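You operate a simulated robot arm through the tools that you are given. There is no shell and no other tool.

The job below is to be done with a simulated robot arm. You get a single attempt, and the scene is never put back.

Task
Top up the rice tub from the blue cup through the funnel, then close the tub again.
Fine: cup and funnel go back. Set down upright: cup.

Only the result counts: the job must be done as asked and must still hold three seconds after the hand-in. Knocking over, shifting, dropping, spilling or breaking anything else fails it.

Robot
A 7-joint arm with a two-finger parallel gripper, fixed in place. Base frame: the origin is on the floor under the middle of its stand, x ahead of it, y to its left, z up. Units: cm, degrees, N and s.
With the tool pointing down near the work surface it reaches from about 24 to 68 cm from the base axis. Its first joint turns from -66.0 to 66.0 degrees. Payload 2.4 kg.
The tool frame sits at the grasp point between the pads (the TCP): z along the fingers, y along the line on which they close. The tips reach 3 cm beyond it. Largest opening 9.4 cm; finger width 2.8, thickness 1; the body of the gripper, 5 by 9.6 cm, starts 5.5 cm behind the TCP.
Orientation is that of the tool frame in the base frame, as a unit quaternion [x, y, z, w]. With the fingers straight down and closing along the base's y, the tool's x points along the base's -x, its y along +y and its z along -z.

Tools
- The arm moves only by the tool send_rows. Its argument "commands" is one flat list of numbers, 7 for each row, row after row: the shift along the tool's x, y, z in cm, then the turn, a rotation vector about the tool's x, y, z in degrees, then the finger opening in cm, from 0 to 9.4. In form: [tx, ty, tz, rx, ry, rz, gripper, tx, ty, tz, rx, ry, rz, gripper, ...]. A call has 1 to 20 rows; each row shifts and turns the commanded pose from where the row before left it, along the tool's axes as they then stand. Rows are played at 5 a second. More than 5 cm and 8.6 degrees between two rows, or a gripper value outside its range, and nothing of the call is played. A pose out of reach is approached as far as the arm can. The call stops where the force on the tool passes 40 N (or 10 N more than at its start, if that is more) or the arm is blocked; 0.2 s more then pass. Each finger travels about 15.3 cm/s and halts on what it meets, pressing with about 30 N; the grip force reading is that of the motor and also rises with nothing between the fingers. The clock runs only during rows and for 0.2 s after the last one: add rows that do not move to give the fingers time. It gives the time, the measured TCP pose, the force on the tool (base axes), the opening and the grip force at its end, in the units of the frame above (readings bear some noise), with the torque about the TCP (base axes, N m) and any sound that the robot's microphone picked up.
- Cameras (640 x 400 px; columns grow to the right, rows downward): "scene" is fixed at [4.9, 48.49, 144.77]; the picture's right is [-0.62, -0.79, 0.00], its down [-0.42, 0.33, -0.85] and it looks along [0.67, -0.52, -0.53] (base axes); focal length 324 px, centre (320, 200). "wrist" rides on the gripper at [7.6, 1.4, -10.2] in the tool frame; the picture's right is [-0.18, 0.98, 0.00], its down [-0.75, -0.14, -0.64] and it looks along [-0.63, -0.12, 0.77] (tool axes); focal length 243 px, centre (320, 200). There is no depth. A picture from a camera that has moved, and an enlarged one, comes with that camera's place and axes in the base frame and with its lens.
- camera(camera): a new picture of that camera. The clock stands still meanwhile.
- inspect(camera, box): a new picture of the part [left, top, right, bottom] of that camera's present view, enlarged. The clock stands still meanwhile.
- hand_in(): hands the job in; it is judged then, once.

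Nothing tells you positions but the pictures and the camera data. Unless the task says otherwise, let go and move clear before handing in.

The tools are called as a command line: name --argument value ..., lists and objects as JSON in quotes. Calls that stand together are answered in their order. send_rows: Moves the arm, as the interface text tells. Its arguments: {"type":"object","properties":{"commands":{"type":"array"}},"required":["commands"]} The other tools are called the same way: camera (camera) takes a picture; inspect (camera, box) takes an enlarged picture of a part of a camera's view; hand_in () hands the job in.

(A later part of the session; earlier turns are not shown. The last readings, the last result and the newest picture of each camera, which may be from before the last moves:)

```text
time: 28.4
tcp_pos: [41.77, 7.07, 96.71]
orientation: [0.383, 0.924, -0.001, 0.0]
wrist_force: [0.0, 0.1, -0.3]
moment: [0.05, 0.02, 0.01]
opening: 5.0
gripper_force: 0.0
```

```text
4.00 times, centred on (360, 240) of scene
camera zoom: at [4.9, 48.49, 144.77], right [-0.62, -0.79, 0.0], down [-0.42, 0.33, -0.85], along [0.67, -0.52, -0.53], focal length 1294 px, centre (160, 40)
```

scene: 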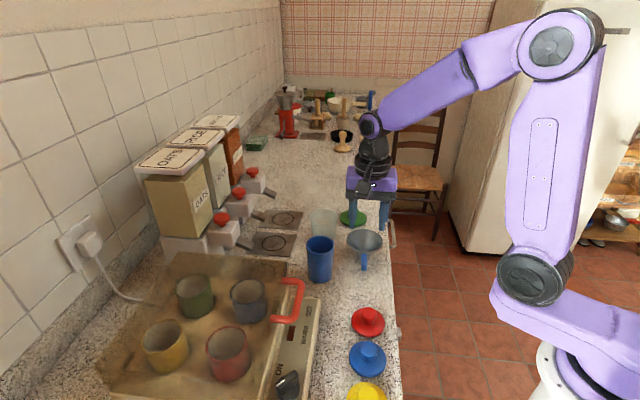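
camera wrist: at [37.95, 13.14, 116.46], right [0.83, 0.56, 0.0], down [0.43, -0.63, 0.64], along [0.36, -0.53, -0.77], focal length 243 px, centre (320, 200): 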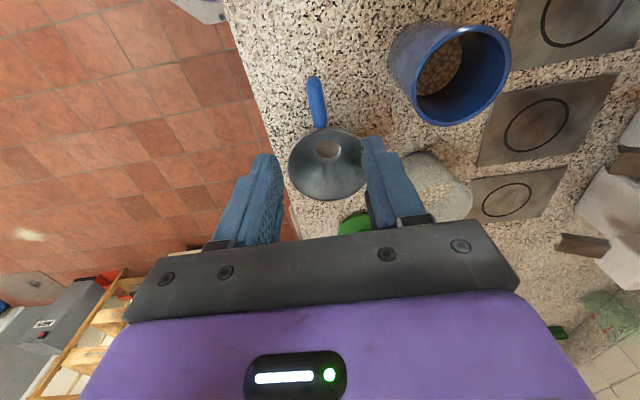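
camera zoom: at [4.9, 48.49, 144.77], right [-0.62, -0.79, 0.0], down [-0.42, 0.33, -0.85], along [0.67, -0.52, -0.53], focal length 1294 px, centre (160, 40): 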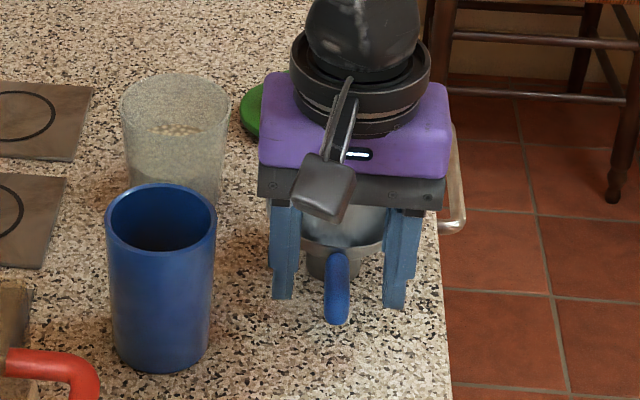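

send_rows --commands '[0, 0, 1, 0, 0, 0, 5, 0, 0, 0.9, 0, 0, 0, 5, 0, 0, 0.5, 0, 0, 0, 5, 0, 0, 0, 0, 0, 0, 5]'

inspect --camera "wrist" --box '[220, 60, 460, 260]'

inspect --camera "scene" --box '[320, 220, 420, 282]'

```text
time: 29.4
tcp_pos: [41.82, 6.95, 94.19]
orientation: [0.383, 0.924, 0.0, 0.0]
wrist_force: [-0.7, 0.4, -0.8]
moment: [0.02, 0.0, -0.01]
opening: 4.96
gripper_force: 0.0
```

```text
2.00 times, centred on (340, 160) of wrist
camera zoom: at [37.43, 13.38, 104.45], right [0.83, 0.56, 0.0], down [0.43, -0.63, 0.64], along [0.36, -0.53, -0.77], focal length 485 px, centre (280, 280)
```

zoom: 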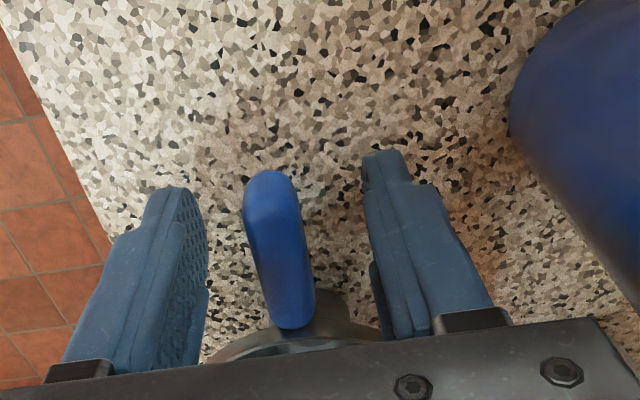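

```text
6.40 times, centred on (370, 251) of scene
camera zoom: at [4.9, 48.49, 144.77], right [-0.62, -0.79, 0.0], down [-0.42, 0.33, -0.85], along [0.67, -0.52, -0.53], focal length 2071 px, centre (0, -126)
```

zoom: 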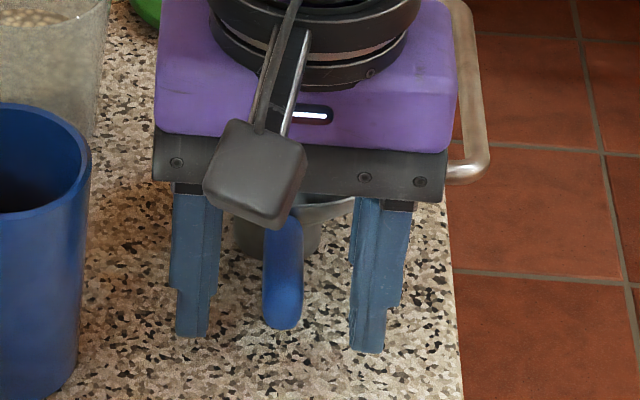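

The fingers straddle the handle evenly, so I'll close on it.

send_rows --commands '[0, 0, 0, 0, 0, 0, 3, 0, 0, 0, 0, 0, 0, 2, 0, 0, 0, 0, 0, 0, 1, 0, 0, 0, 0, 0, 0, 0.5, 0, 0, 0, 0, 0, 0, 0.5]'

inspect --camera "wrist" --box '[220, 60, 460, 260]'

inspect --camera "scene" --box '[320, 220, 420, 282]'

```text
time: 30.6
tcp_pos: [41.82, 7.07, 94.28]
orientation: [0.383, 0.924, -0.001, 0.001]
wrist_force: [0.6, -0.8, 0.7]
moment: [0.01, 0.05, 0.01]
opening: 1.79
gripper_force: 30.4
```

```text
2.00 times, centred on (340, 160) of wrist
camera zoom: at [37.43, 13.38, 104.46], right [0.83, 0.56, 0.0], down [0.43, -0.63, 0.64], along [0.36, -0.53, -0.77], focal length 485 px, centre (280, 280)
```

zoom: 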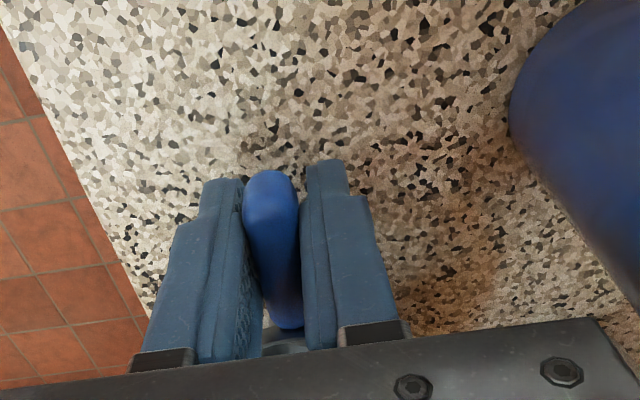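

```text
6.40 times, centred on (370, 251) of scene
camera zoom: at [4.9, 48.49, 144.77], right [-0.62, -0.79, 0.0], down [-0.42, 0.33, -0.85], along [0.67, -0.52, -0.53], focal length 2071 px, centre (0, -126)
```

zoom: 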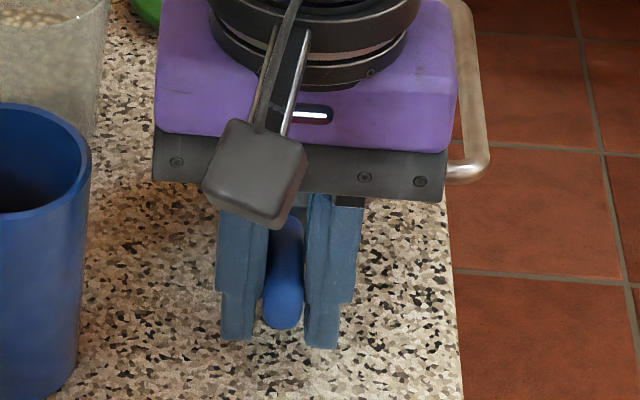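

The handle is held (1.8 cm wide, 30 N) and didn't move. I'll lift slowly and watch for any droop.

send_rows --commands '[0, 0, -0.3, 0, 0, 0, 0.5, 0, 0, -0.4, 0, 0, 0, 0.5, 0, 0, -0.5, 0, 0, 0, 0.5, 0, 0, -0.8, 0, 0, 0, 0.5, 0, 0, -1, 0, 0, 0, 0.5, 0, 0, -1, 0, 0, 0, 0.5, 0, 0, 0, 0, 0, 0, 0.5]'

inspect --camera "scene" --box '[300, 190, 420, 290]'

camera --camera "wrist"

```text
time: 32.2
tcp_pos: [41.56, 7.02, 98.39]
orientation: [0.383, 0.924, 0.0, 0.0]
wrist_force: [0.2, -0.3, -0.2]
moment: [0.0, 0.01, -0.01]
opening: 1.77
gripper_force: 29.8
```

```text
4.00 times, centred on (360, 240) of scene
camera zoom: at [4.9, 48.49, 144.77], right [-0.62, -0.79, 0.0], down [-0.42, 0.33, -0.85], along [0.67, -0.52, -0.53], focal length 1294 px, centre (160, 40)
```

zoom: 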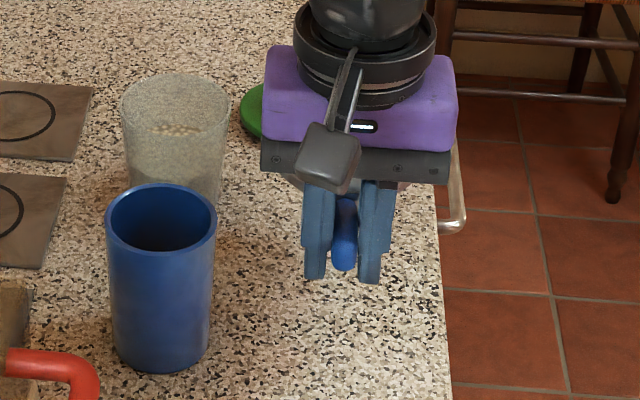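

```text
taken
camera wrist: at [37.26, 13.4, 108.6], right [0.83, 0.56, 0.0], down [0.43, -0.63, 0.64], along [0.36, -0.53, -0.77], focal length 243 px, centre (320, 200)
```

wrist: 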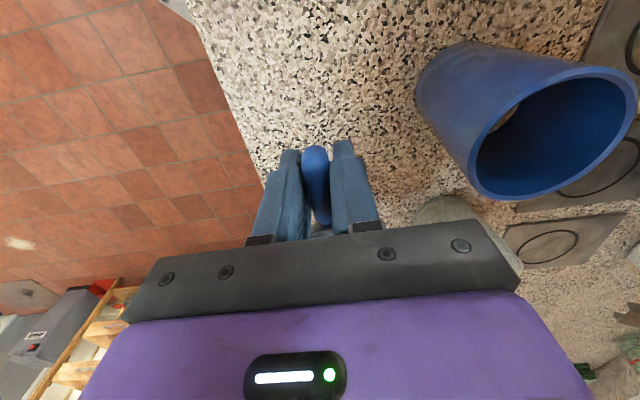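

The funnel hangs level. I'll raise it and carry it over the tub, keeping its orientation.

send_rows --commands '[0, 0, -1, 0, 0, 0, 0.5, 0, 0, -1.5, 0, 0, 0, 0.5, 0, 0, -1.5, 0, 0, 0, 0.5, 0, 0, -1.5, 0, 0, 0, 0.5, 0, 0, -1.5, 0, 0, 0, 0.5, -0.68, 1.31, 0, 0, 0, 0, 0.5, -0.68, 1.31, 0, 0, 0, 0, 0.5, -0.68, 1.31, 0, 0, 0, 0, 0.5, -0.68, 1.31, 0, 0, 0, 0, 0.5, -0.68, 1.31, 0, 0, 0, 0, 0.5, -0.68, 1.31, 0, 0, 0, 0, 0.5, -0.68, 1.31, 0, 0, 0, 0, 0.5, -0.68, 1.31, 0, 0, 0, 0, 0.5, 0, 0, 0, 0, 0, 0, 0.5, 0, 0, 0, 0, 0, 0, 0.5]'

inspect --camera "scene" --box '[270, 160, 390, 260]'

camera --camera "wrist"

```text
time: 35.4
tcp_pos: [52.73, 10.58, 105.25]
orientation: [0.382, 0.924, 0.0, 0.001]
wrist_force: [-0.4, -0.8, -0.8]
moment: [0.06, 0.03, -0.01]
opening: 1.78
gripper_force: 29.9
```

```text
4.00 times, centred on (330, 210) of scene
camera zoom: at [4.9, 48.49, 144.77], right [-0.62, -0.79, 0.0], down [-0.42, 0.33, -0.85], along [0.67, -0.52, -0.53], focal length 1294 px, centre (280, 160)
```

zoom: 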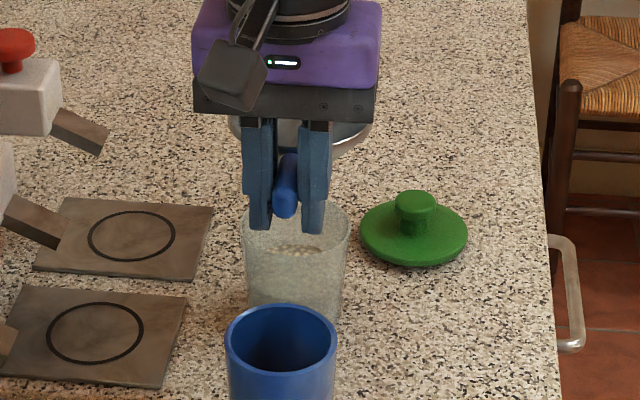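

```text
taken
camera wrist: at [48.42, 16.95, 115.33], right [0.83, 0.56, 0.0], down [0.43, -0.63, 0.64], along [0.36, -0.53, -0.77], focal length 243 px, centre (320, 200)
```

wrist: 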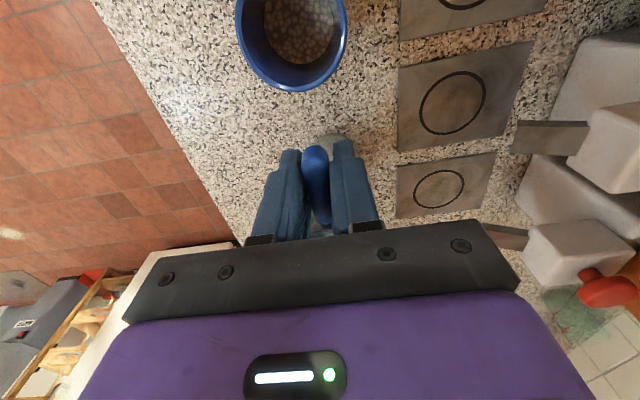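

The funnel looks centred over the tub within a couple of millimetres in the scene view. I'll lower it slowly, checking before the spout enters the mouth.

send_rows --commands '[-0.18, 0.18, 0, 0, 0, 0, 0.5, 0, 0, 1, 0, 0, 0, 0.5, 0, 0, 1, 0, 0, 0, 0.5, 0, 0, 1, 0, 0, 0, 0.5, 0, 0, 0.6, 0, 0, 0, 0.5, 0, 0, 0, 0, 0, 0, 0.5]'

inspect --camera "scene" --box '[280, 175, 376, 235]'

inspect --camera "wrist" --box '[220, 60, 440, 240]'

```text
time: 36.8
tcp_pos: [53.3, 10.69, 101.83]
orientation: [0.382, 0.924, 0.0, -0.001]
wrist_force: [-0.1, -0.2, -0.2]
moment: [0.05, 0.04, 0.0]
opening: 1.79
gripper_force: 30.0
```

```text
6.67 times, centred on (328, 205) of scene
camera zoom: at [4.9, 48.49, 144.77], right [-0.62, -0.79, 0.0], down [-0.42, 0.33, -0.85], along [0.67, -0.52, -0.53], focal length 2157 px, centre (267, 167)
```

zoom: 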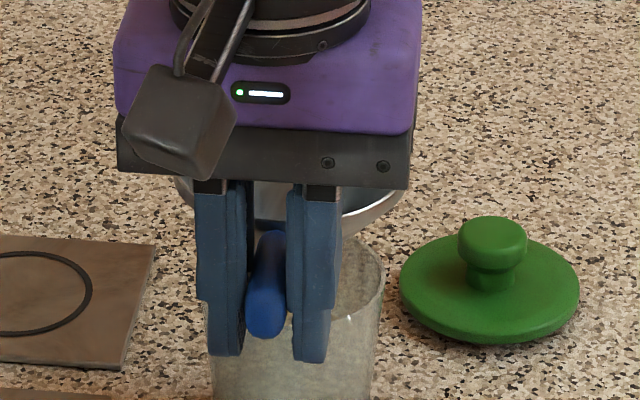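

```text
2.22 times, centred on (330, 150) of wrist
camera zoom: at [48.87, 16.99, 112.0], right [0.83, 0.56, 0.0], down [0.43, -0.63, 0.64], along [0.36, -0.53, -0.77], focal length 539 px, centre (298, 311)
```

zoom: 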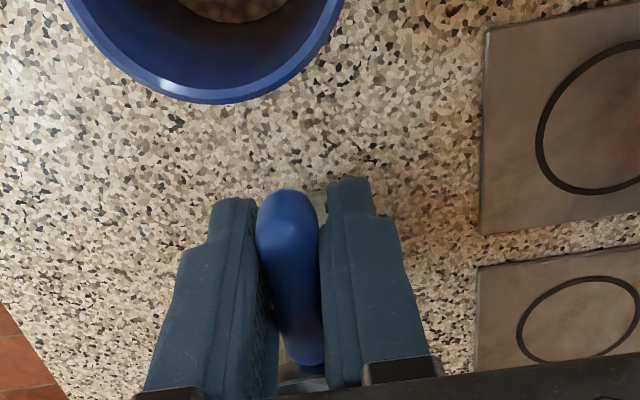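

send_rows --commands '[0, 0, 0.4, 0, 0, 0, 0.5, 0, 0, 0.4, 0, 0, 0, 0.5, 0, 0, 0.4, 0, 0, 0, 0.5, 0, 0, 0.4, 0, 0, 0, 0.5, 0, 0, 0, 0, 0, 0, 0.5]'

inspect --camera "scene" --box '[280, 175, 376, 235]'

```text
time: 38.0
tcp_pos: [53.25, 10.55, 100.1]
orientation: [0.383, 0.924, 0.001, 0.0]
wrist_force: [0.2, 0.0, -1.4]
moment: [0.01, 0.04, -0.03]
opening: 1.81
gripper_force: 30.4
```

```text
6.67 times, centred on (328, 205) of scene
camera zoom: at [4.9, 48.49, 144.77], right [-0.62, -0.79, 0.0], down [-0.42, 0.33, -0.85], along [0.67, -0.52, -0.53], focal length 2157 px, centre (267, 167)
```

zoom: 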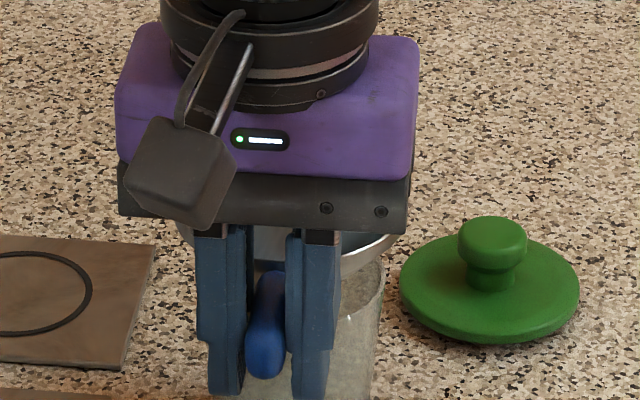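

send_rows --commands '[0, 0, 0.2, 0, 0, 0, 0.5, 0, 0, 0.2, 0, 0, 0, 0.5, 0, 0, 0.2, 0, 0, 0, 0.5, 0, 0, 0, 0, 0, 0, 0.5]'

```text
time: 39.0
tcp_pos: [53.31, 10.71, 99.47]
orientation: [0.383, 0.924, 0.0, 0.0]
wrist_force: [1.1, -0.3, -1.1]
moment: [0.01, 0.04, -0.01]
opening: 1.8
gripper_force: 29.8
```

send_rows --commands '[0, 0, 0.2, 0, 0, 0, 0.5, 0, 0, 0.2, 0, 0, 0, 0.5, 0, 0, 0, 0, 0, 0, 0.5]'

inspect --camera "scene" --box '[280, 180, 376, 240]'

```text
time: 39.8
tcp_pos: [53.29, 10.64, 99.16]
orientation: [0.382, 0.924, 0.001, 0.0]
wrist_force: [0.3, 0.1, -1.2]
moment: [0.05, 0.01, 0.01]
opening: 1.8
gripper_force: 29.4
```

```text
6.67 times, centred on (328, 210) of scene
camera zoom: at [4.9, 48.49, 144.77], right [-0.62, -0.79, 0.0], down [-0.42, 0.33, -0.85], along [0.67, -0.52, -0.53], focal length 2157 px, centre (267, 133)
```

zoom: 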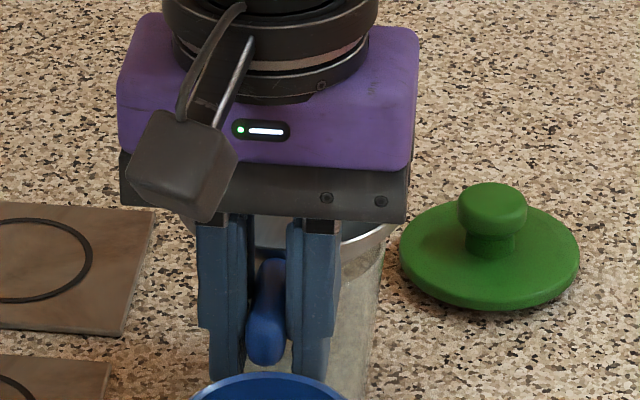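

send_rows --commands '[0, 0, 0.2, 0, 0, 0, 0.5, 0, 0, 0.15, 0, 0, 0, 0.5, 0, 0, 0, 0, 0, 0, 0.5]'

```text
time: 40.6
tcp_pos: [53.34, 10.64, 98.71]
orientation: [0.383, 0.924, 0.0, 0.0]
wrist_force: [1.1, 0.4, -1.3]
moment: [0.03, -0.01, 0.02]
opening: 1.78
gripper_force: 29.9
```

send_rows --commands '[0, 0, 0.15, 0, 0, 0, 0.5, 0, 0, 0.15, 0, 0, 0, 0.5, 0, 0, 0, 0, 0, 0, 0.5]'

inspect --camera "scene" --box '[280, 180, 376, 240]'

camera --camera "wrist"

```text
time: 41.4
tcp_pos: [53.36, 10.62, 98.48]
orientation: [0.383, 0.924, 0.001, 0.002]
wrist_force: [-1.6, -0.3, 5.0]
moment: [-0.27, -0.38, -0.09]
opening: 1.78
gripper_force: 28.8
```

```text
6.67 times, centred on (328, 210) of scene
camera zoom: at [4.89, 48.49, 144.77], right [-0.62, -0.79, 0.0], down [-0.42, 0.33, -0.85], along [0.67, -0.52, -0.53], focal length 2157 px, centre (267, 133)
```

zoom: 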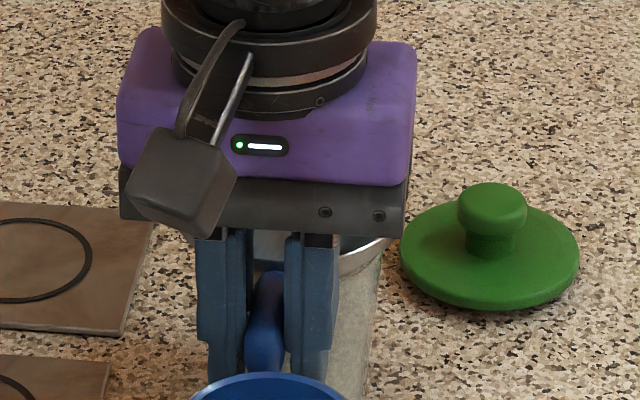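

```text
taken
camera wrist: at [48.98, 16.94, 108.71], right [0.83, 0.56, 0.0], down [0.43, -0.63, 0.64], along [0.36, -0.53, -0.77], focal length 243 px, centre (320, 200)
```

wrist: 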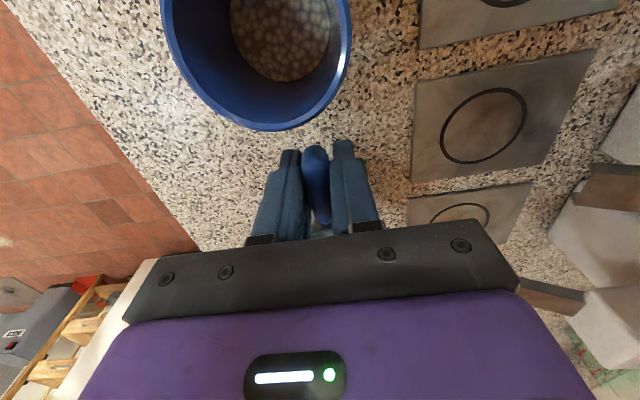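

The cone touched the tub rim (about 6 N net), and the moment places the contact on the far (+x) side. I'll lift a touch, shift 3 mm back and lower again to seat evenly.

send_rows --commands '[0, 0, -0.3, 0, 0, 0, 0.5, 0.21, -0.21, 0, 0, 0, 0, 0.5, 0, 0, 0.2, 0, 0, 0, 0.5, 0, 0, 0.1, 0, 0, 0, 0.5, 0, 0, 0, 0, 0, 0, 0.5]'

```text
time: 42.6
tcp_pos: [53.09, 10.64, 98.57]
orientation: [0.383, 0.924, 0.001, 0.001]
wrist_force: [2.2, 1.9, 9.0]
moment: [-0.33, -0.32, 0.15]
opening: 1.83
gripper_force: 29.6
```

Contact is now close to balanced. I'll ease off slightly, open the fingers a little and check that the funnel sits stable.

send_rows --commands '[-0.07, 0.07, -0.12, 0, 0, 0, 0.5, 0, 0, 0, 0, 0, 0, 0.5, 0, 0, 0, 0, 0, 0, 2.0, 0, 0, 0, 0, 0, 0, 2.6, 0, 0, 0, 0, 0, 0, 2.6]'

inspect --camera "scene" --box '[280, 180, 376, 240]'

inspect --camera "wrist" --box '[220, 90, 440, 240]'

```text
time: 43.8
tcp_pos: [53.11, 10.67, 98.66]
orientation: [0.383, 0.924, 0.0, 0.0]
wrist_force: [0.4, 0.4, -0.2]
moment: [-0.02, -0.01, -0.03]
opening: 2.62
gripper_force: 0.0
```

```text
6.67 times, centred on (328, 210) of scene
camera zoom: at [4.9, 48.49, 144.77], right [-0.62, -0.79, 0.0], down [-0.42, 0.33, -0.85], along [0.67, -0.52, -0.53], focal length 2157 px, centre (267, 133)
```

zoom: 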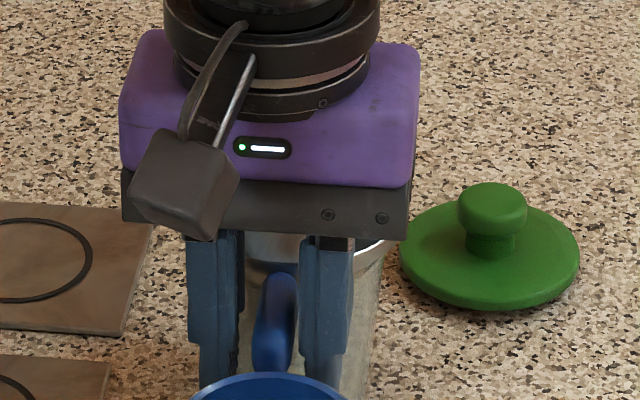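

```text
2.67 times, centred on (330, 165) of wrist
camera zoom: at [48.73, 17.03, 108.8], right [0.83, 0.56, 0.0], down [0.43, -0.63, 0.64], along [0.36, -0.53, -0.77], focal length 647 px, centre (293, 293)
```

zoom: 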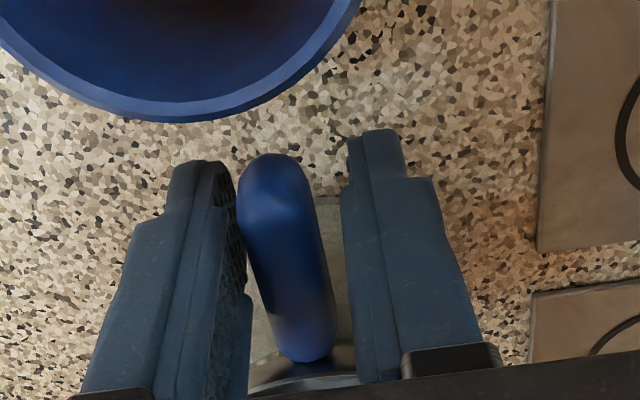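

send_rows --commands '[0, 0, 0, 0, 0, 0, 3.6, 0, 0, 0, 0, 0, 0, 4.2, 0, 0, -0.6, 0, 0, 0, 4.2, 0, 0, -1.2, 0, 0, 0, 4.2, 0, 0, -2, 0, 0, 0, 4.2, 0, 0, -2.5, 0, 0, 0, 4.2, 0, 0, -2.5, 0, 0, 0, 4.2, 0, 0, -2.5, 0, 0, 0, 4.2, 0, 0, -2.5, 0, 0, 0, 4.2, 0, 0, 0, 0, 0, 0, 4.2]'

inspect --camera "scene" --box '[250, 180, 400, 290]'

camera --camera "wrist"

```text
time: 46.0
tcp_pos: [53.03, 10.79, 112.37]
orientation: [0.382, 0.924, 0.0, 0.0]
wrist_force: [-0.4, 1.1, 0.3]
moment: [0.01, 0.03, -0.01]
opening: 4.18
gripper_force: 0.1
```

```text
3.64 times, centred on (325, 235) of scene
camera zoom: at [4.9, 48.49, 144.77], right [-0.62, -0.79, 0.0], down [-0.42, 0.33, -0.85], along [0.67, -0.52, -0.53], focal length 1176 px, centre (302, 73)
```

zoom: 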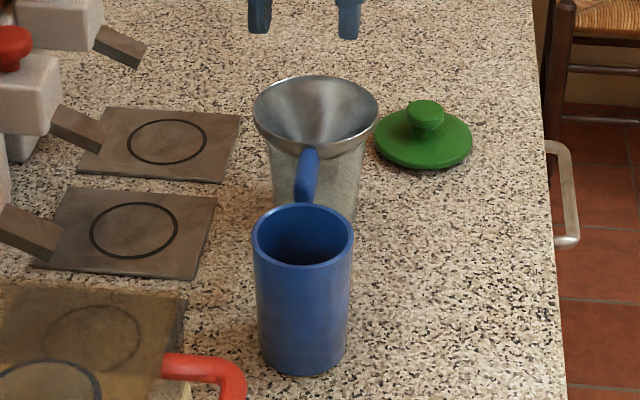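

```text
taken
camera wrist: at [48.67, 17.07, 122.61], right [0.83, 0.56, 0.0], down [0.43, -0.63, 0.64], along [0.36, -0.53, -0.77], focal length 243 px, centre (320, 200)
```

wrist: 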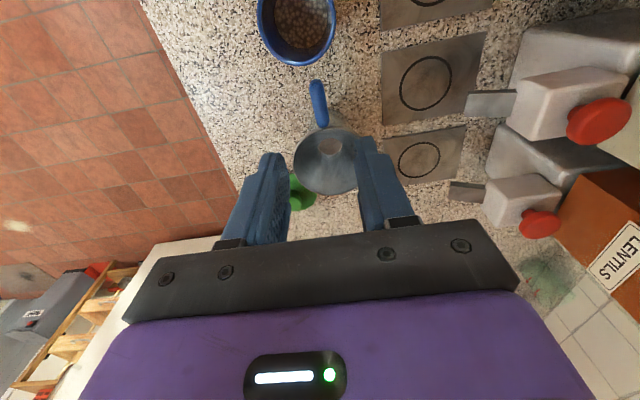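

The funnel sits level in the tub mouth, so next is the cup. I'll yaw back to square and look straight at the cup for exact dimensions before a tilted side grasp.

send_rows --commands '[0, 0, 0, 0, 0, -7.5, 8.5, 0, 0, 0, 0, 0, -7.5, 8.5, 0, 0, 0, 0, 0, -7.5, 8.5, 0, 0, 0, 0, 0, -7.5, 8.5, 0, 0, 0, 0, 0, -7.5, 8.5, 0, 0, 0, 0, 0, -7.5, 8.5, 2.5, 1.1, 0.5, 0, 0, 0, 8.5, 2.5, 1.1, 0.5, 0, 0, 0, 8.5, 0, 0, 0, 0, 0, 0, 8.5, 0, 0, 0, 0, 0, 0, 8.5]'

camera --camera "wrist"

inspect --camera "wrist" --box '[270, 50, 430, 170]'

```text
time: 48.2
tcp_pos: [48.02, 12.78, 111.43]
orientation: [0.0, 1.0, -0.001, 0.0]
wrist_force: [1.1, -0.2, -0.4]
moment: [0.0, -0.01, 0.01]
opening: 8.51
gripper_force: 0.1
```

```text
taken
camera wrist: at [40.37, 14.22, 121.67], right [0.18, 0.98, 0.0], down [0.75, -0.14, 0.64], along [0.63, -0.12, -0.77], focal length 243 px, centre (320, 200)
```

wrist: 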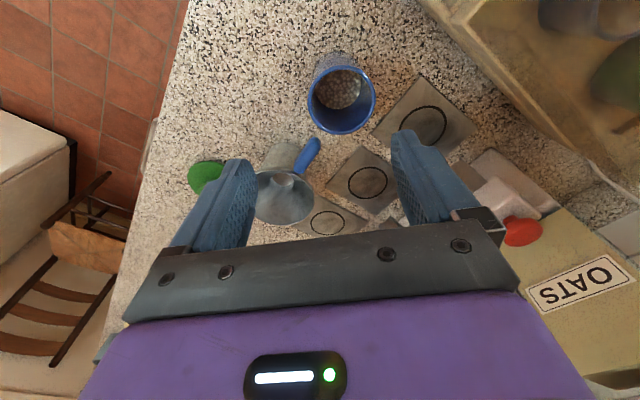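

```text
3.33 times, centred on (350, 110) of wrist
camera zoom: at [40.37, 14.22, 121.67], right [0.18, 0.98, 0.0], down [0.75, -0.14, 0.64], along [0.63, -0.12, -0.77], focal length 809 px, centre (220, 500)
```

zoom: 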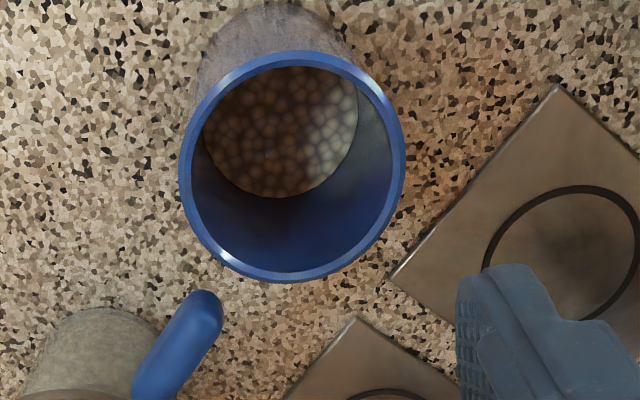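

The cup centre is at (47.8, 14.85) with an outer diameter of about 6.1 cm and rim z≈99.2. I'll back off toward the robot and pitch the tool 45° so the fingers point forward and down.

send_rows --commands '[2.95, 1.035, 0, 0, 0, 0, 8.2, 2.95, 1.035, 0, 0, 0, 0, 8.2, 0, 0, 0, 0, -7.5, 0, 8.2, 0, 0, 0, 0, -7.5, 0, 8.2, 0, 0, 0, 0, -7.5, 0, 8.2, 0, 0, 0, 0, -7.5, 0, 8.2, 0, 0, 0, 0, -7.5, 0, 8.2, 0, 0, 0, 0, -7.5, 0, 8.2, 0, 0, 0, 0, 0, 0, 8.2, 0, 0, 0, 0, 0, 0, 8.2]'

camera --camera "wrist"

camera --camera "scene"

```text
time: 50.4
tcp_pos: [42.12, 14.83, 111.4]
orientation: [-0.001, 0.924, 0.001, 0.383]
wrist_force: [-0.8, -0.3, 0.4]
moment: [0.0, -0.01, -0.01]
opening: 8.17
gripper_force: 0.2
```

```text
taken
camera wrist: at [29.5, 16.15, 113.17], right [0.13, 0.98, 0.13], down [0.08, -0.14, 0.99], along [0.99, -0.12, -0.1], focal length 243 px, centre (320, 200)
```

wrist: 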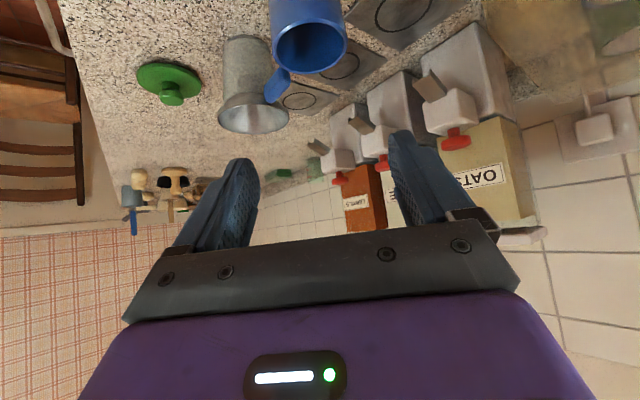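

```text
taken
```

scene: 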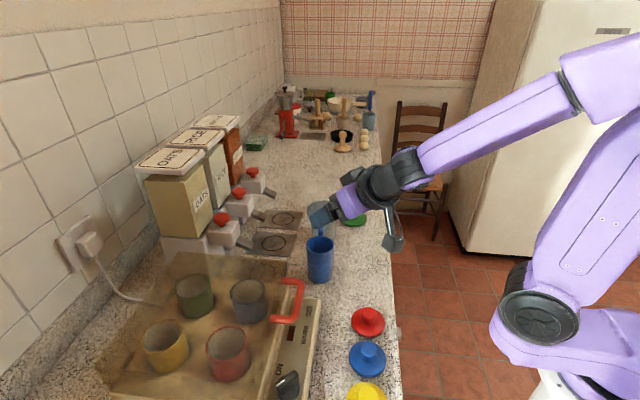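

The 45° pitch works. Before touching the cup, I'll rehearse the pour in the air above the tub to confirm the arm can roll that far.

send_rows --commands '[-2.83, -1.14, 1.53, 0, 0, 0, 8.2, -2.83, -1.14, 1.53, 0, 0, 0, 8.2, -2.83, -1.14, 1.53, 0, 0, 0, 8.2, -2.83, -1.14, 1.53, 0, 0, 0, 8.2, -2.83, -1.14, 1.53, 0, 0, 0, 8.2, 0, 0, 0, -5.3, 0, 5.3, 8.2, 0, 0, 0, -5.3, 0, 5.3, 8.2, 0, 0, 0, -5.3, 0, 5.3, 8.2, 0, 0, 0, -5.3, 0, 5.3, 8.2, 0, 0, 0, -5.3, 0, 5.3, 8.2, 0, 0, 0, -5.3, 0, 5.3, 8.2, 0, 0, 0, -5.3, 0, 5.3, 8.2, 0, 0, 0, -5.3, 0, 5.3, 8.2, 0, 0, 0, 0, 0, 0, 8.2]'

camera --camera "scene"

```text
time: 53.4
tcp_pos: [57.46, 9.2, 115.92]
orientation: [0.192, 0.8, 0.462, 0.332]
wrist_force: [-0.2, -0.5, 0.6]
moment: [0.0, -0.03, -0.04]
opening: 8.19
gripper_force: 0.0
```

```text
taken
```

scene: 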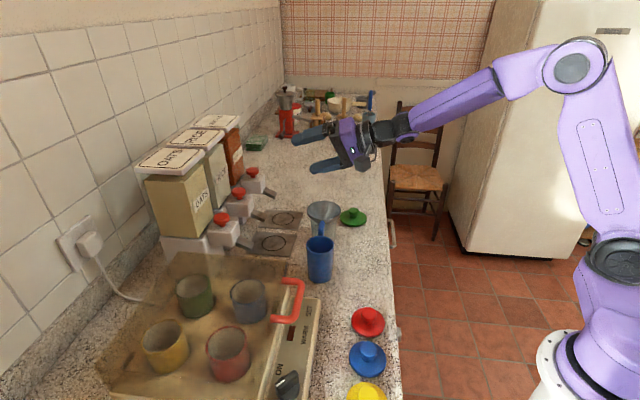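

send_rows --commands '[0, 0, 0, -5.3, 0, 5.3, 8.2, 0, 0, 0, -5.3, 0, 5.3, 8.2, 0, 0, 0, -5.3, 0, 5.3, 8.2, 0, 0, 0, -5.3, 0, 5.3, 8.2, 0, 0, 0, -5.3, 0, 5.3, 8.2, 0, 0, 0, -5.3, 0, 5.3, 8.2, 0, 0, 0, -5.3, 0, 5.3, 8.2, 0, 0, 0, -5.3, 0, 5.3, 8.2, 0, 0, 0, 0, 0, 0, 8.2, 0, 0, 0, 0, 0, 0, 8.2]'

camera --camera "scene"

inspect --camera "scene" --box '[260, 80, 440, 260]'

```text
time: 55.6
tcp_pos: [57.57, 9.14, 115.9]
orientation: [0.331, 0.462, 0.8, 0.191]
wrist_force: [0.1, -0.6, 0.2]
moment: [-0.01, -0.03, -0.02]
opening: 8.19
gripper_force: 0.1
```

```text
taken
```

scene: 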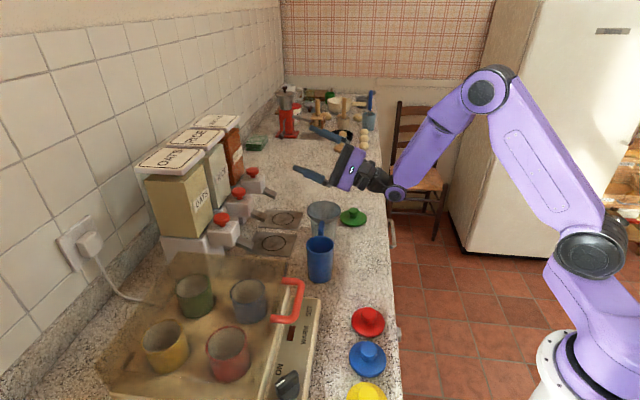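

```text
2.22 times, centred on (350, 170) of scene
camera zoom: at [4.9, 48.49, 144.77], right [-0.62, -0.79, 0.0], down [-0.42, 0.33, -0.85], along [0.67, -0.52, -0.53], focal length 719 px, centre (253, 267)
```

zoom: 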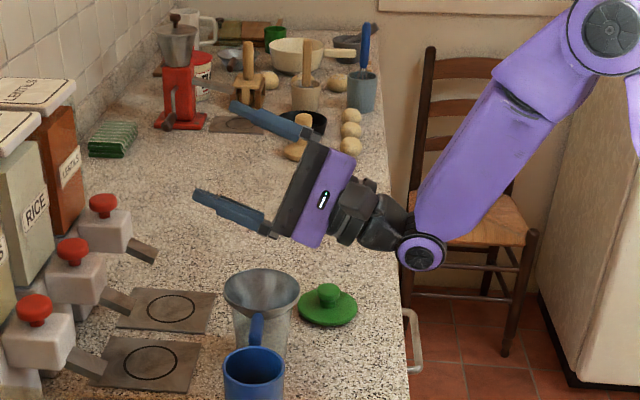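

The full 120° roll is reachable with room to spare. I'll undo the rehearsal and return to the pre-grasp position.

send_rows --commands '[0, 0, 0, 5.3, 0, -5.3, 8.2, 0, 0, 0, 5.3, 0, -5.3, 8.2, 0, 0, 0, 5.3, 0, -5.3, 8.2, 0, 0, 0, 5.3, 0, -5.3, 8.2, 0, 0, 0, 5.3, 0, -5.3, 8.2, 0, 0, 0, 5.3, 0, -5.3, 8.2, 0, 0, 0, 5.3, 0, -5.3, 8.2, 0, 0, 0, 5.3, 0, -5.3, 8.2, 0, 0, 0, 5.3, 0, -5.3, 8.2, 0, 0, 0, 5.3, 0, -5.3, 8.2, 0, 0, 0, 5.3, 0, -5.3, 8.2, 0, 0, 0, 5.3, 0, -5.3, 8.2, 0, 0, 0, 5.3, 0, -5.3, 8.2, 0, 0, 0, 5.3, 0, -5.3, 8.2, 0, 0, 0, 5.3, 0, -5.3, 8.2, 0, 0, 0, 5.3, 0, -5.3, 8.2, 0, 0, 0, 0, 0, 0, 8.2]'

send_rows --commands '[2.83, 1.14, -1.53, 0, 0, 0, 8.2, 2.83, 1.14, -1.53, 0, 0, 0, 8.2, 2.83, 1.14, -1.53, 0, 0, 0, 8.2, 2.83, 1.14, -1.53, 0, 0, 0, 8.2, 2.83, 1.14, -1.53, 0, 0, 0, 8.2, 1.6, 0, 1.6, 0, 0, 0, 8.2, 1.6, 0, 1.6, 0, 0, 0, 8.2, 1.6, 0, 1.6, 0, 0, 0, 8.2, 1.7, 0, 1.7, 0, 0, 0, 8.2, 0, 0, 0, 0, 0, 0, 8.2, 0, 0, 0, 0, 0, 0, 8.2]'

camera --camera "wrist"

inspect --camera "scene" --box '[260, 190, 440, 310]'

```text
time: 59.2
tcp_pos: [57.57, 9.13, 116.05]
orientation: [0.001, 0.924, 0.0, 0.382]
wrist_force: [-0.2, 0.1, 0.0]
moment: [-0.02, 0.01, 0.02]
opening: 8.2
gripper_force: 0.1
```

```text
time: 61.6
tcp_pos: [42.22, 14.13, 104.7]
orientation: [0.0, 0.924, 0.0, 0.383]
wrist_force: [0.4, 0.0, 0.6]
moment: [0.01, -0.03, 0.03]
opening: 8.2
gripper_force: 0.1
out of reach, approached as far as the arm can: row 6, 7
```

```text
taken
camera wrist: at [29.54, 15.61, 106.39], right [0.13, 0.98, 0.13], down [0.08, -0.14, 0.99], along [0.99, -0.12, -0.1], focal length 243 px, centre (320, 200)
```

wrist: 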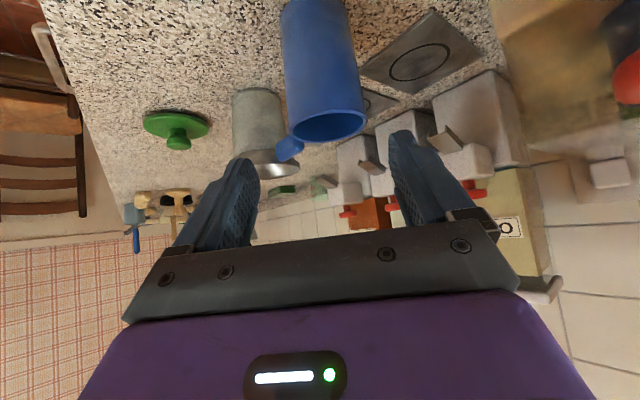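

```text
3.33 times, centred on (350, 250) of scene
camera zoom: at [4.9, 48.49, 144.77], right [-0.62, -0.79, 0.0], down [-0.42, 0.33, -0.85], along [0.67, -0.52, -0.53], focal length 1078 px, centre (220, 33)
```

zoom: 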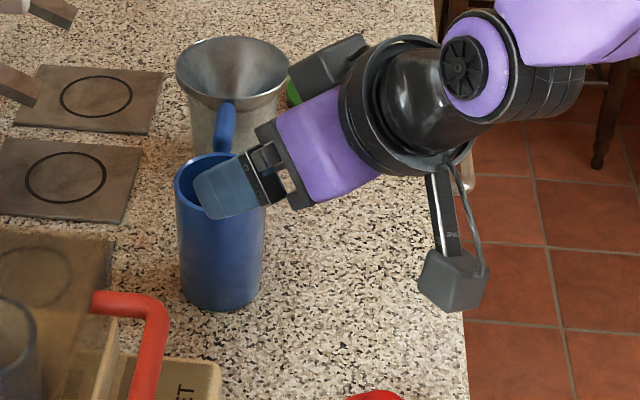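

The spot close in (x≈42, z≈102) is at the edge of reach for this pitch, so the arm stopped short. Moving outward to x≈46 above the cup should be fine, and I'll check.

send_rows --commands '[-1.0, 0.35, 1.0, 0, 0, 0, 9.3, -1.0, 0.35, 1.0, 0, 0, 0, 9.3, -0.7, 0, 0.7, 0, 0, 0, 9.3, 0, 0, 0, 0, 0, 0, 9.3]'

camera --camera "scene"

```text
time: 62.6
tcp_pos: [46.2, 15.14, 104.57]
orientation: [0.0, 0.924, 0.0, 0.383]
wrist_force: [0.6, -0.8, -0.1]
moment: [0.0, -0.04, -0.01]
opening: 9.31
gripper_force: 0.1
```

```text
taken
```

scene: 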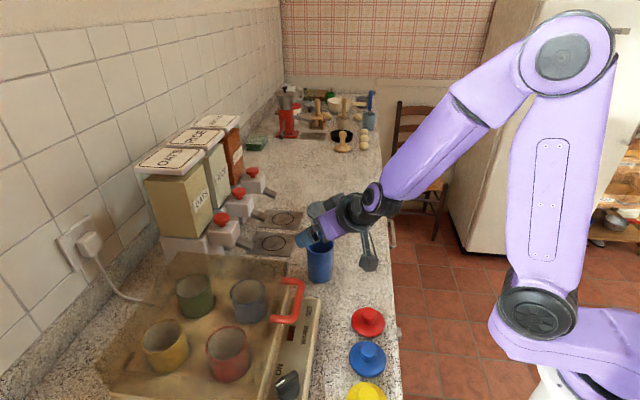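

send_rows --commands '[0, 0, 0, 0, 0, 0, 9.3, 0, 0, 0, 0, 0, 0, 9.3]'

inspect --camera "scene" --box '[270, 180, 400, 290]'

camera --camera "wrist"

```text
time: 63.2
tcp_pos: [46.12, 15.18, 104.66]
orientation: [0.0, 0.924, 0.0, 0.383]
wrist_force: [0.8, 0.1, -0.6]
moment: [-0.02, 0.0, 0.01]
opening: 9.3
gripper_force: 0.0
```

```text
3.64 times, centred on (335, 235) of scene
camera zoom: at [4.9, 48.49, 144.77], right [-0.62, -0.79, 0.0], down [-0.42, 0.33, -0.85], along [0.67, -0.52, -0.53], focal length 1176 px, centre (266, 73)
```

zoom: 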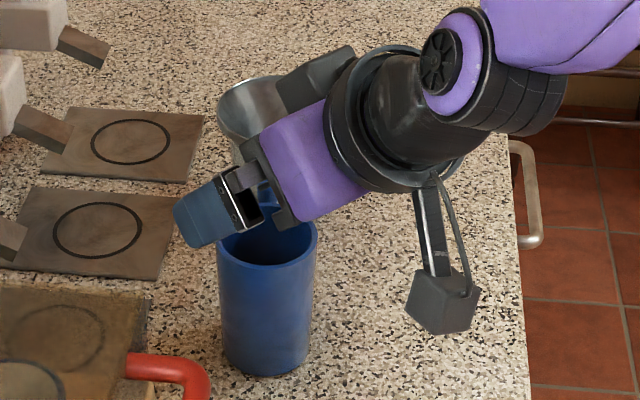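

```text
taken
camera wrist: at [33.51, 16.53, 106.44], right [0.13, 0.98, 0.13], down [0.08, -0.14, 0.99], along [0.99, -0.12, -0.1], focal length 243 px, centre (320, 200)
```

wrist: 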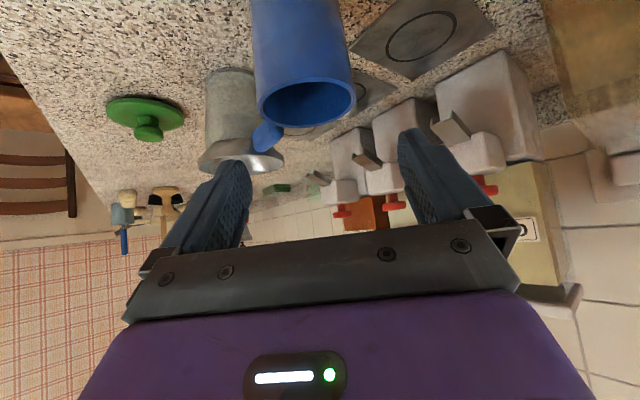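

I'm pitched 45° above and just behind the cup with both fingers clear of it, the funnel handle and the oven handle. I'll correct y slightly and descend straight down beside the cup.

send_rows --commands '[0, -0.3, 0, 0, 0, 0, 9.3, 1.2, 0, 1.2, 0, 0, 0, 9.3, 1.2, 0, 1.2, 0, 0, 0, 9.3, 1.2, 0, 1.2, 0, 0, 0, 9.3, 0, 0, 0, 0, 0, 0, 9.3]'

camera --camera "wrist"

inspect --camera "scene" --box '[270, 190, 400, 300]'

```text
time: 64.4
tcp_pos: [45.93, 14.9, 99.46]
orientation: [0.0, 0.924, 0.0, 0.383]
wrist_force: [0.4, 0.4, 0.3]
moment: [-0.02, 0.0, 0.01]
opening: 9.29
gripper_force: 0.0
```

```text
taken
camera wrist: at [33.33, 16.24, 101.36], right [0.13, 0.98, 0.13], down [0.08, -0.14, 0.99], along [0.99, -0.12, -0.1], focal length 243 px, centre (320, 200)
```

wrist: 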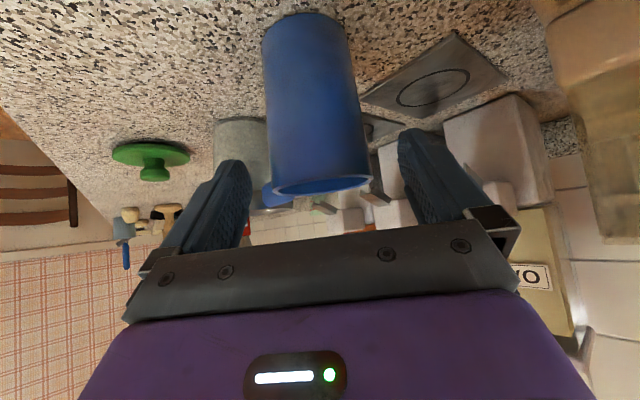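

```text
3.64 times, centred on (335, 245) of scene
camera zoom: at [4.9, 48.49, 144.77], right [-0.62, -0.79, 0.0], down [-0.42, 0.33, -0.85], along [0.67, -0.52, -0.53], focal length 1176 px, centre (266, 36)
```

zoom: 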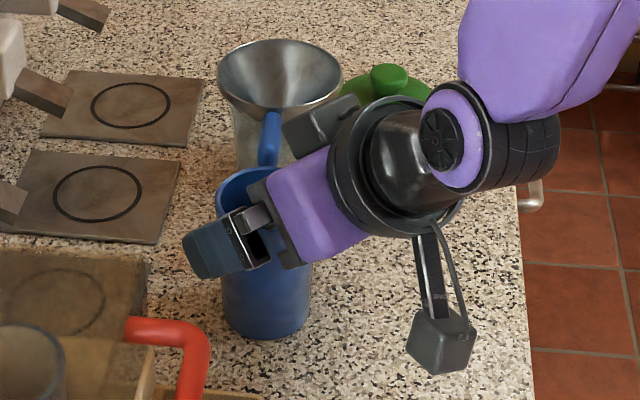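

send_rows --commands '[1.0, 0, 1.0, 0, 0, 0, 9.3, 1.08, 0, 1.08, 0, 0, 0, 9.3, 0, 0, 0, 0, 0, 0, 9.3]'

camera --camera "wrist"

inspect --camera "scene" --box '[270, 190, 400, 300]'

```text
time: 65.2
tcp_pos: [46.09, 14.98, 96.73]
orientation: [0.0, 0.924, 0.0, 0.383]
wrist_force: [-0.1, -0.2, -0.3]
moment: [0.01, -0.02, 0.03]
opening: 9.34
gripper_force: 0.0
```

```text
taken
camera wrist: at [33.42, 16.31, 98.47], right [0.13, 0.98, 0.13], down [0.08, -0.14, 0.99], along [0.99, -0.12, -0.1], focal length 243 px, centre (320, 200)
```

wrist: 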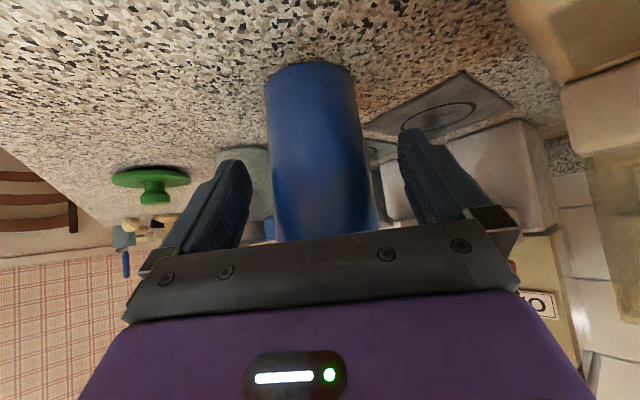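

```text
3.64 times, centred on (335, 245) of scene
camera zoom: at [4.9, 48.49, 144.77], right [-0.62, -0.79, 0.0], down [-0.42, 0.33, -0.85], along [0.67, -0.52, -0.53], focal length 1176 px, centre (266, 36)
```

zoom: 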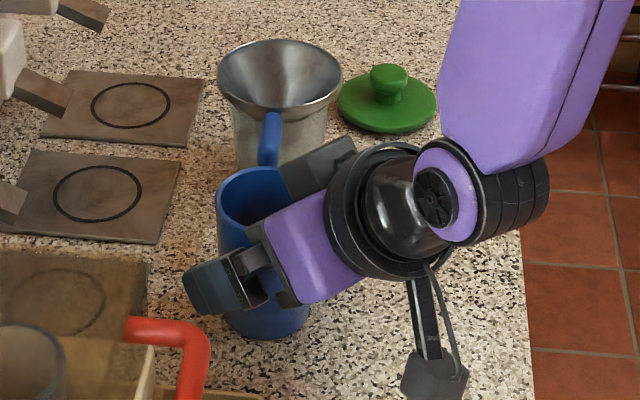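

send_rows --commands '[-0.6, -0.1, 0.6, 0, 0, 0, 9.3, -0.62, 0, 0.62, 0, 0, 0, 9.3, 0, 0, 0, 0, 0, 0, 9.3]'

camera --camera "wrist"

inspect --camera "scene" --box '[270, 190, 400, 300]'

```text
time: 66.0
tcp_pos: [47.78, 14.67, 96.6]
orientation: [0.0, 0.924, 0.0, 0.383]
wrist_force: [-0.2, 0.0, 0.7]
moment: [-0.02, -0.03, -0.03]
opening: 9.31
gripper_force: 0.0
```

```text
taken
camera wrist: at [35.11, 16.09, 98.45], right [0.13, 0.98, 0.13], down [0.08, -0.14, 0.99], along [0.99, -0.12, -0.1], focal length 243 px, centre (320, 200)
```

wrist: 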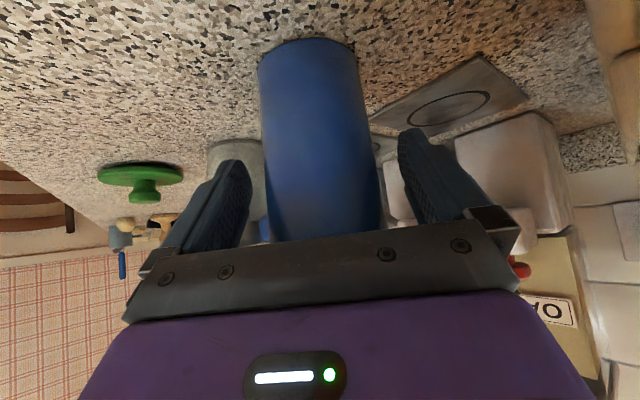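

```text
3.64 times, centred on (335, 245) of scene
camera zoom: at [4.9, 48.49, 144.77], right [-0.62, -0.79, 0.0], down [-0.42, 0.33, -0.85], along [0.67, -0.52, -0.53], focal length 1176 px, centre (266, 36)
```

zoom: 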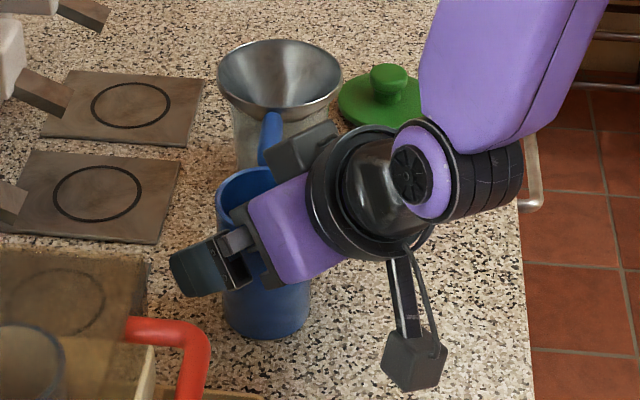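

The cup is between the fingers, so I'll close on it gently.

send_rows --commands '[0, 0, 0, 0, 0, 0, 8.2, 0, 0, 0, 0, 0, 0, 7.2, 0, 0, 0, 0, 0, 0, 6.6, 0, 0, 0, 0, 0, 0, 6.2, 0, 0, 0, 0, 0, 0, 5.8, 0, 0, 0, 0, 0, 0, 5.4, 0, 0, 0, 0, 0, 0, 5.0, 0, 0, 0, 0, 0, 0, 5.0]'

inspect --camera "scene" --box '[270, 190, 400, 300]'

camera --camera "wrist"

```text
time: 67.8
tcp_pos: [47.83, 14.62, 96.75]
orientation: [0.0, 0.924, 0.0, 0.383]
wrist_force: [-0.7, 1.0, 3.4]
moment: [-0.07, 0.03, -0.02]
opening: 6.56
gripper_force: 30.2
```

```text
3.64 times, centred on (335, 245) of scene
camera zoom: at [4.9, 48.49, 144.77], right [-0.62, -0.79, 0.0], down [-0.42, 0.33, -0.85], along [0.67, -0.52, -0.53], focal length 1176 px, centre (266, 36)
```

zoom: 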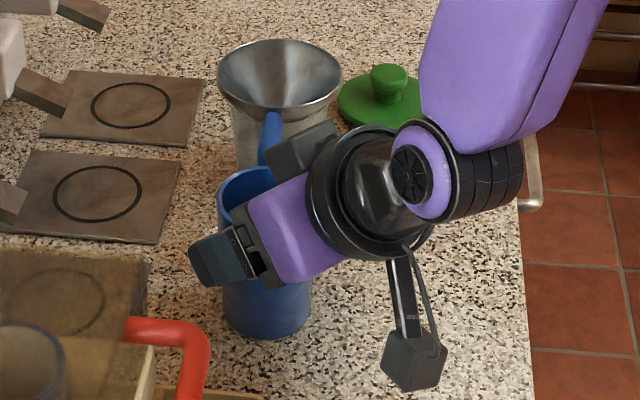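

```text
taken
camera wrist: at [35.1, 16.1, 98.46], right [0.13, 0.98, 0.13], down [0.08, -0.14, 0.99], along [0.99, -0.12, -0.1], focal length 243 px, centre (320, 200)
```

wrist: 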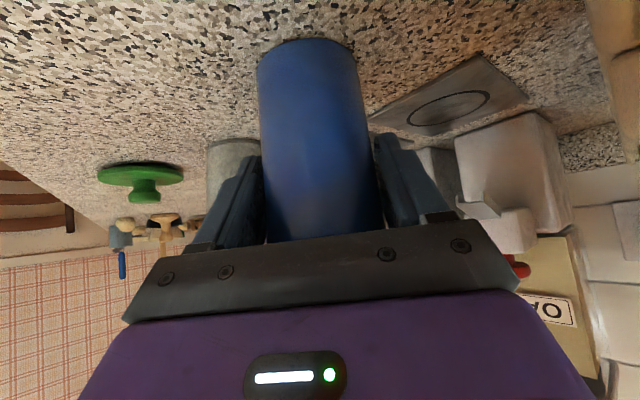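

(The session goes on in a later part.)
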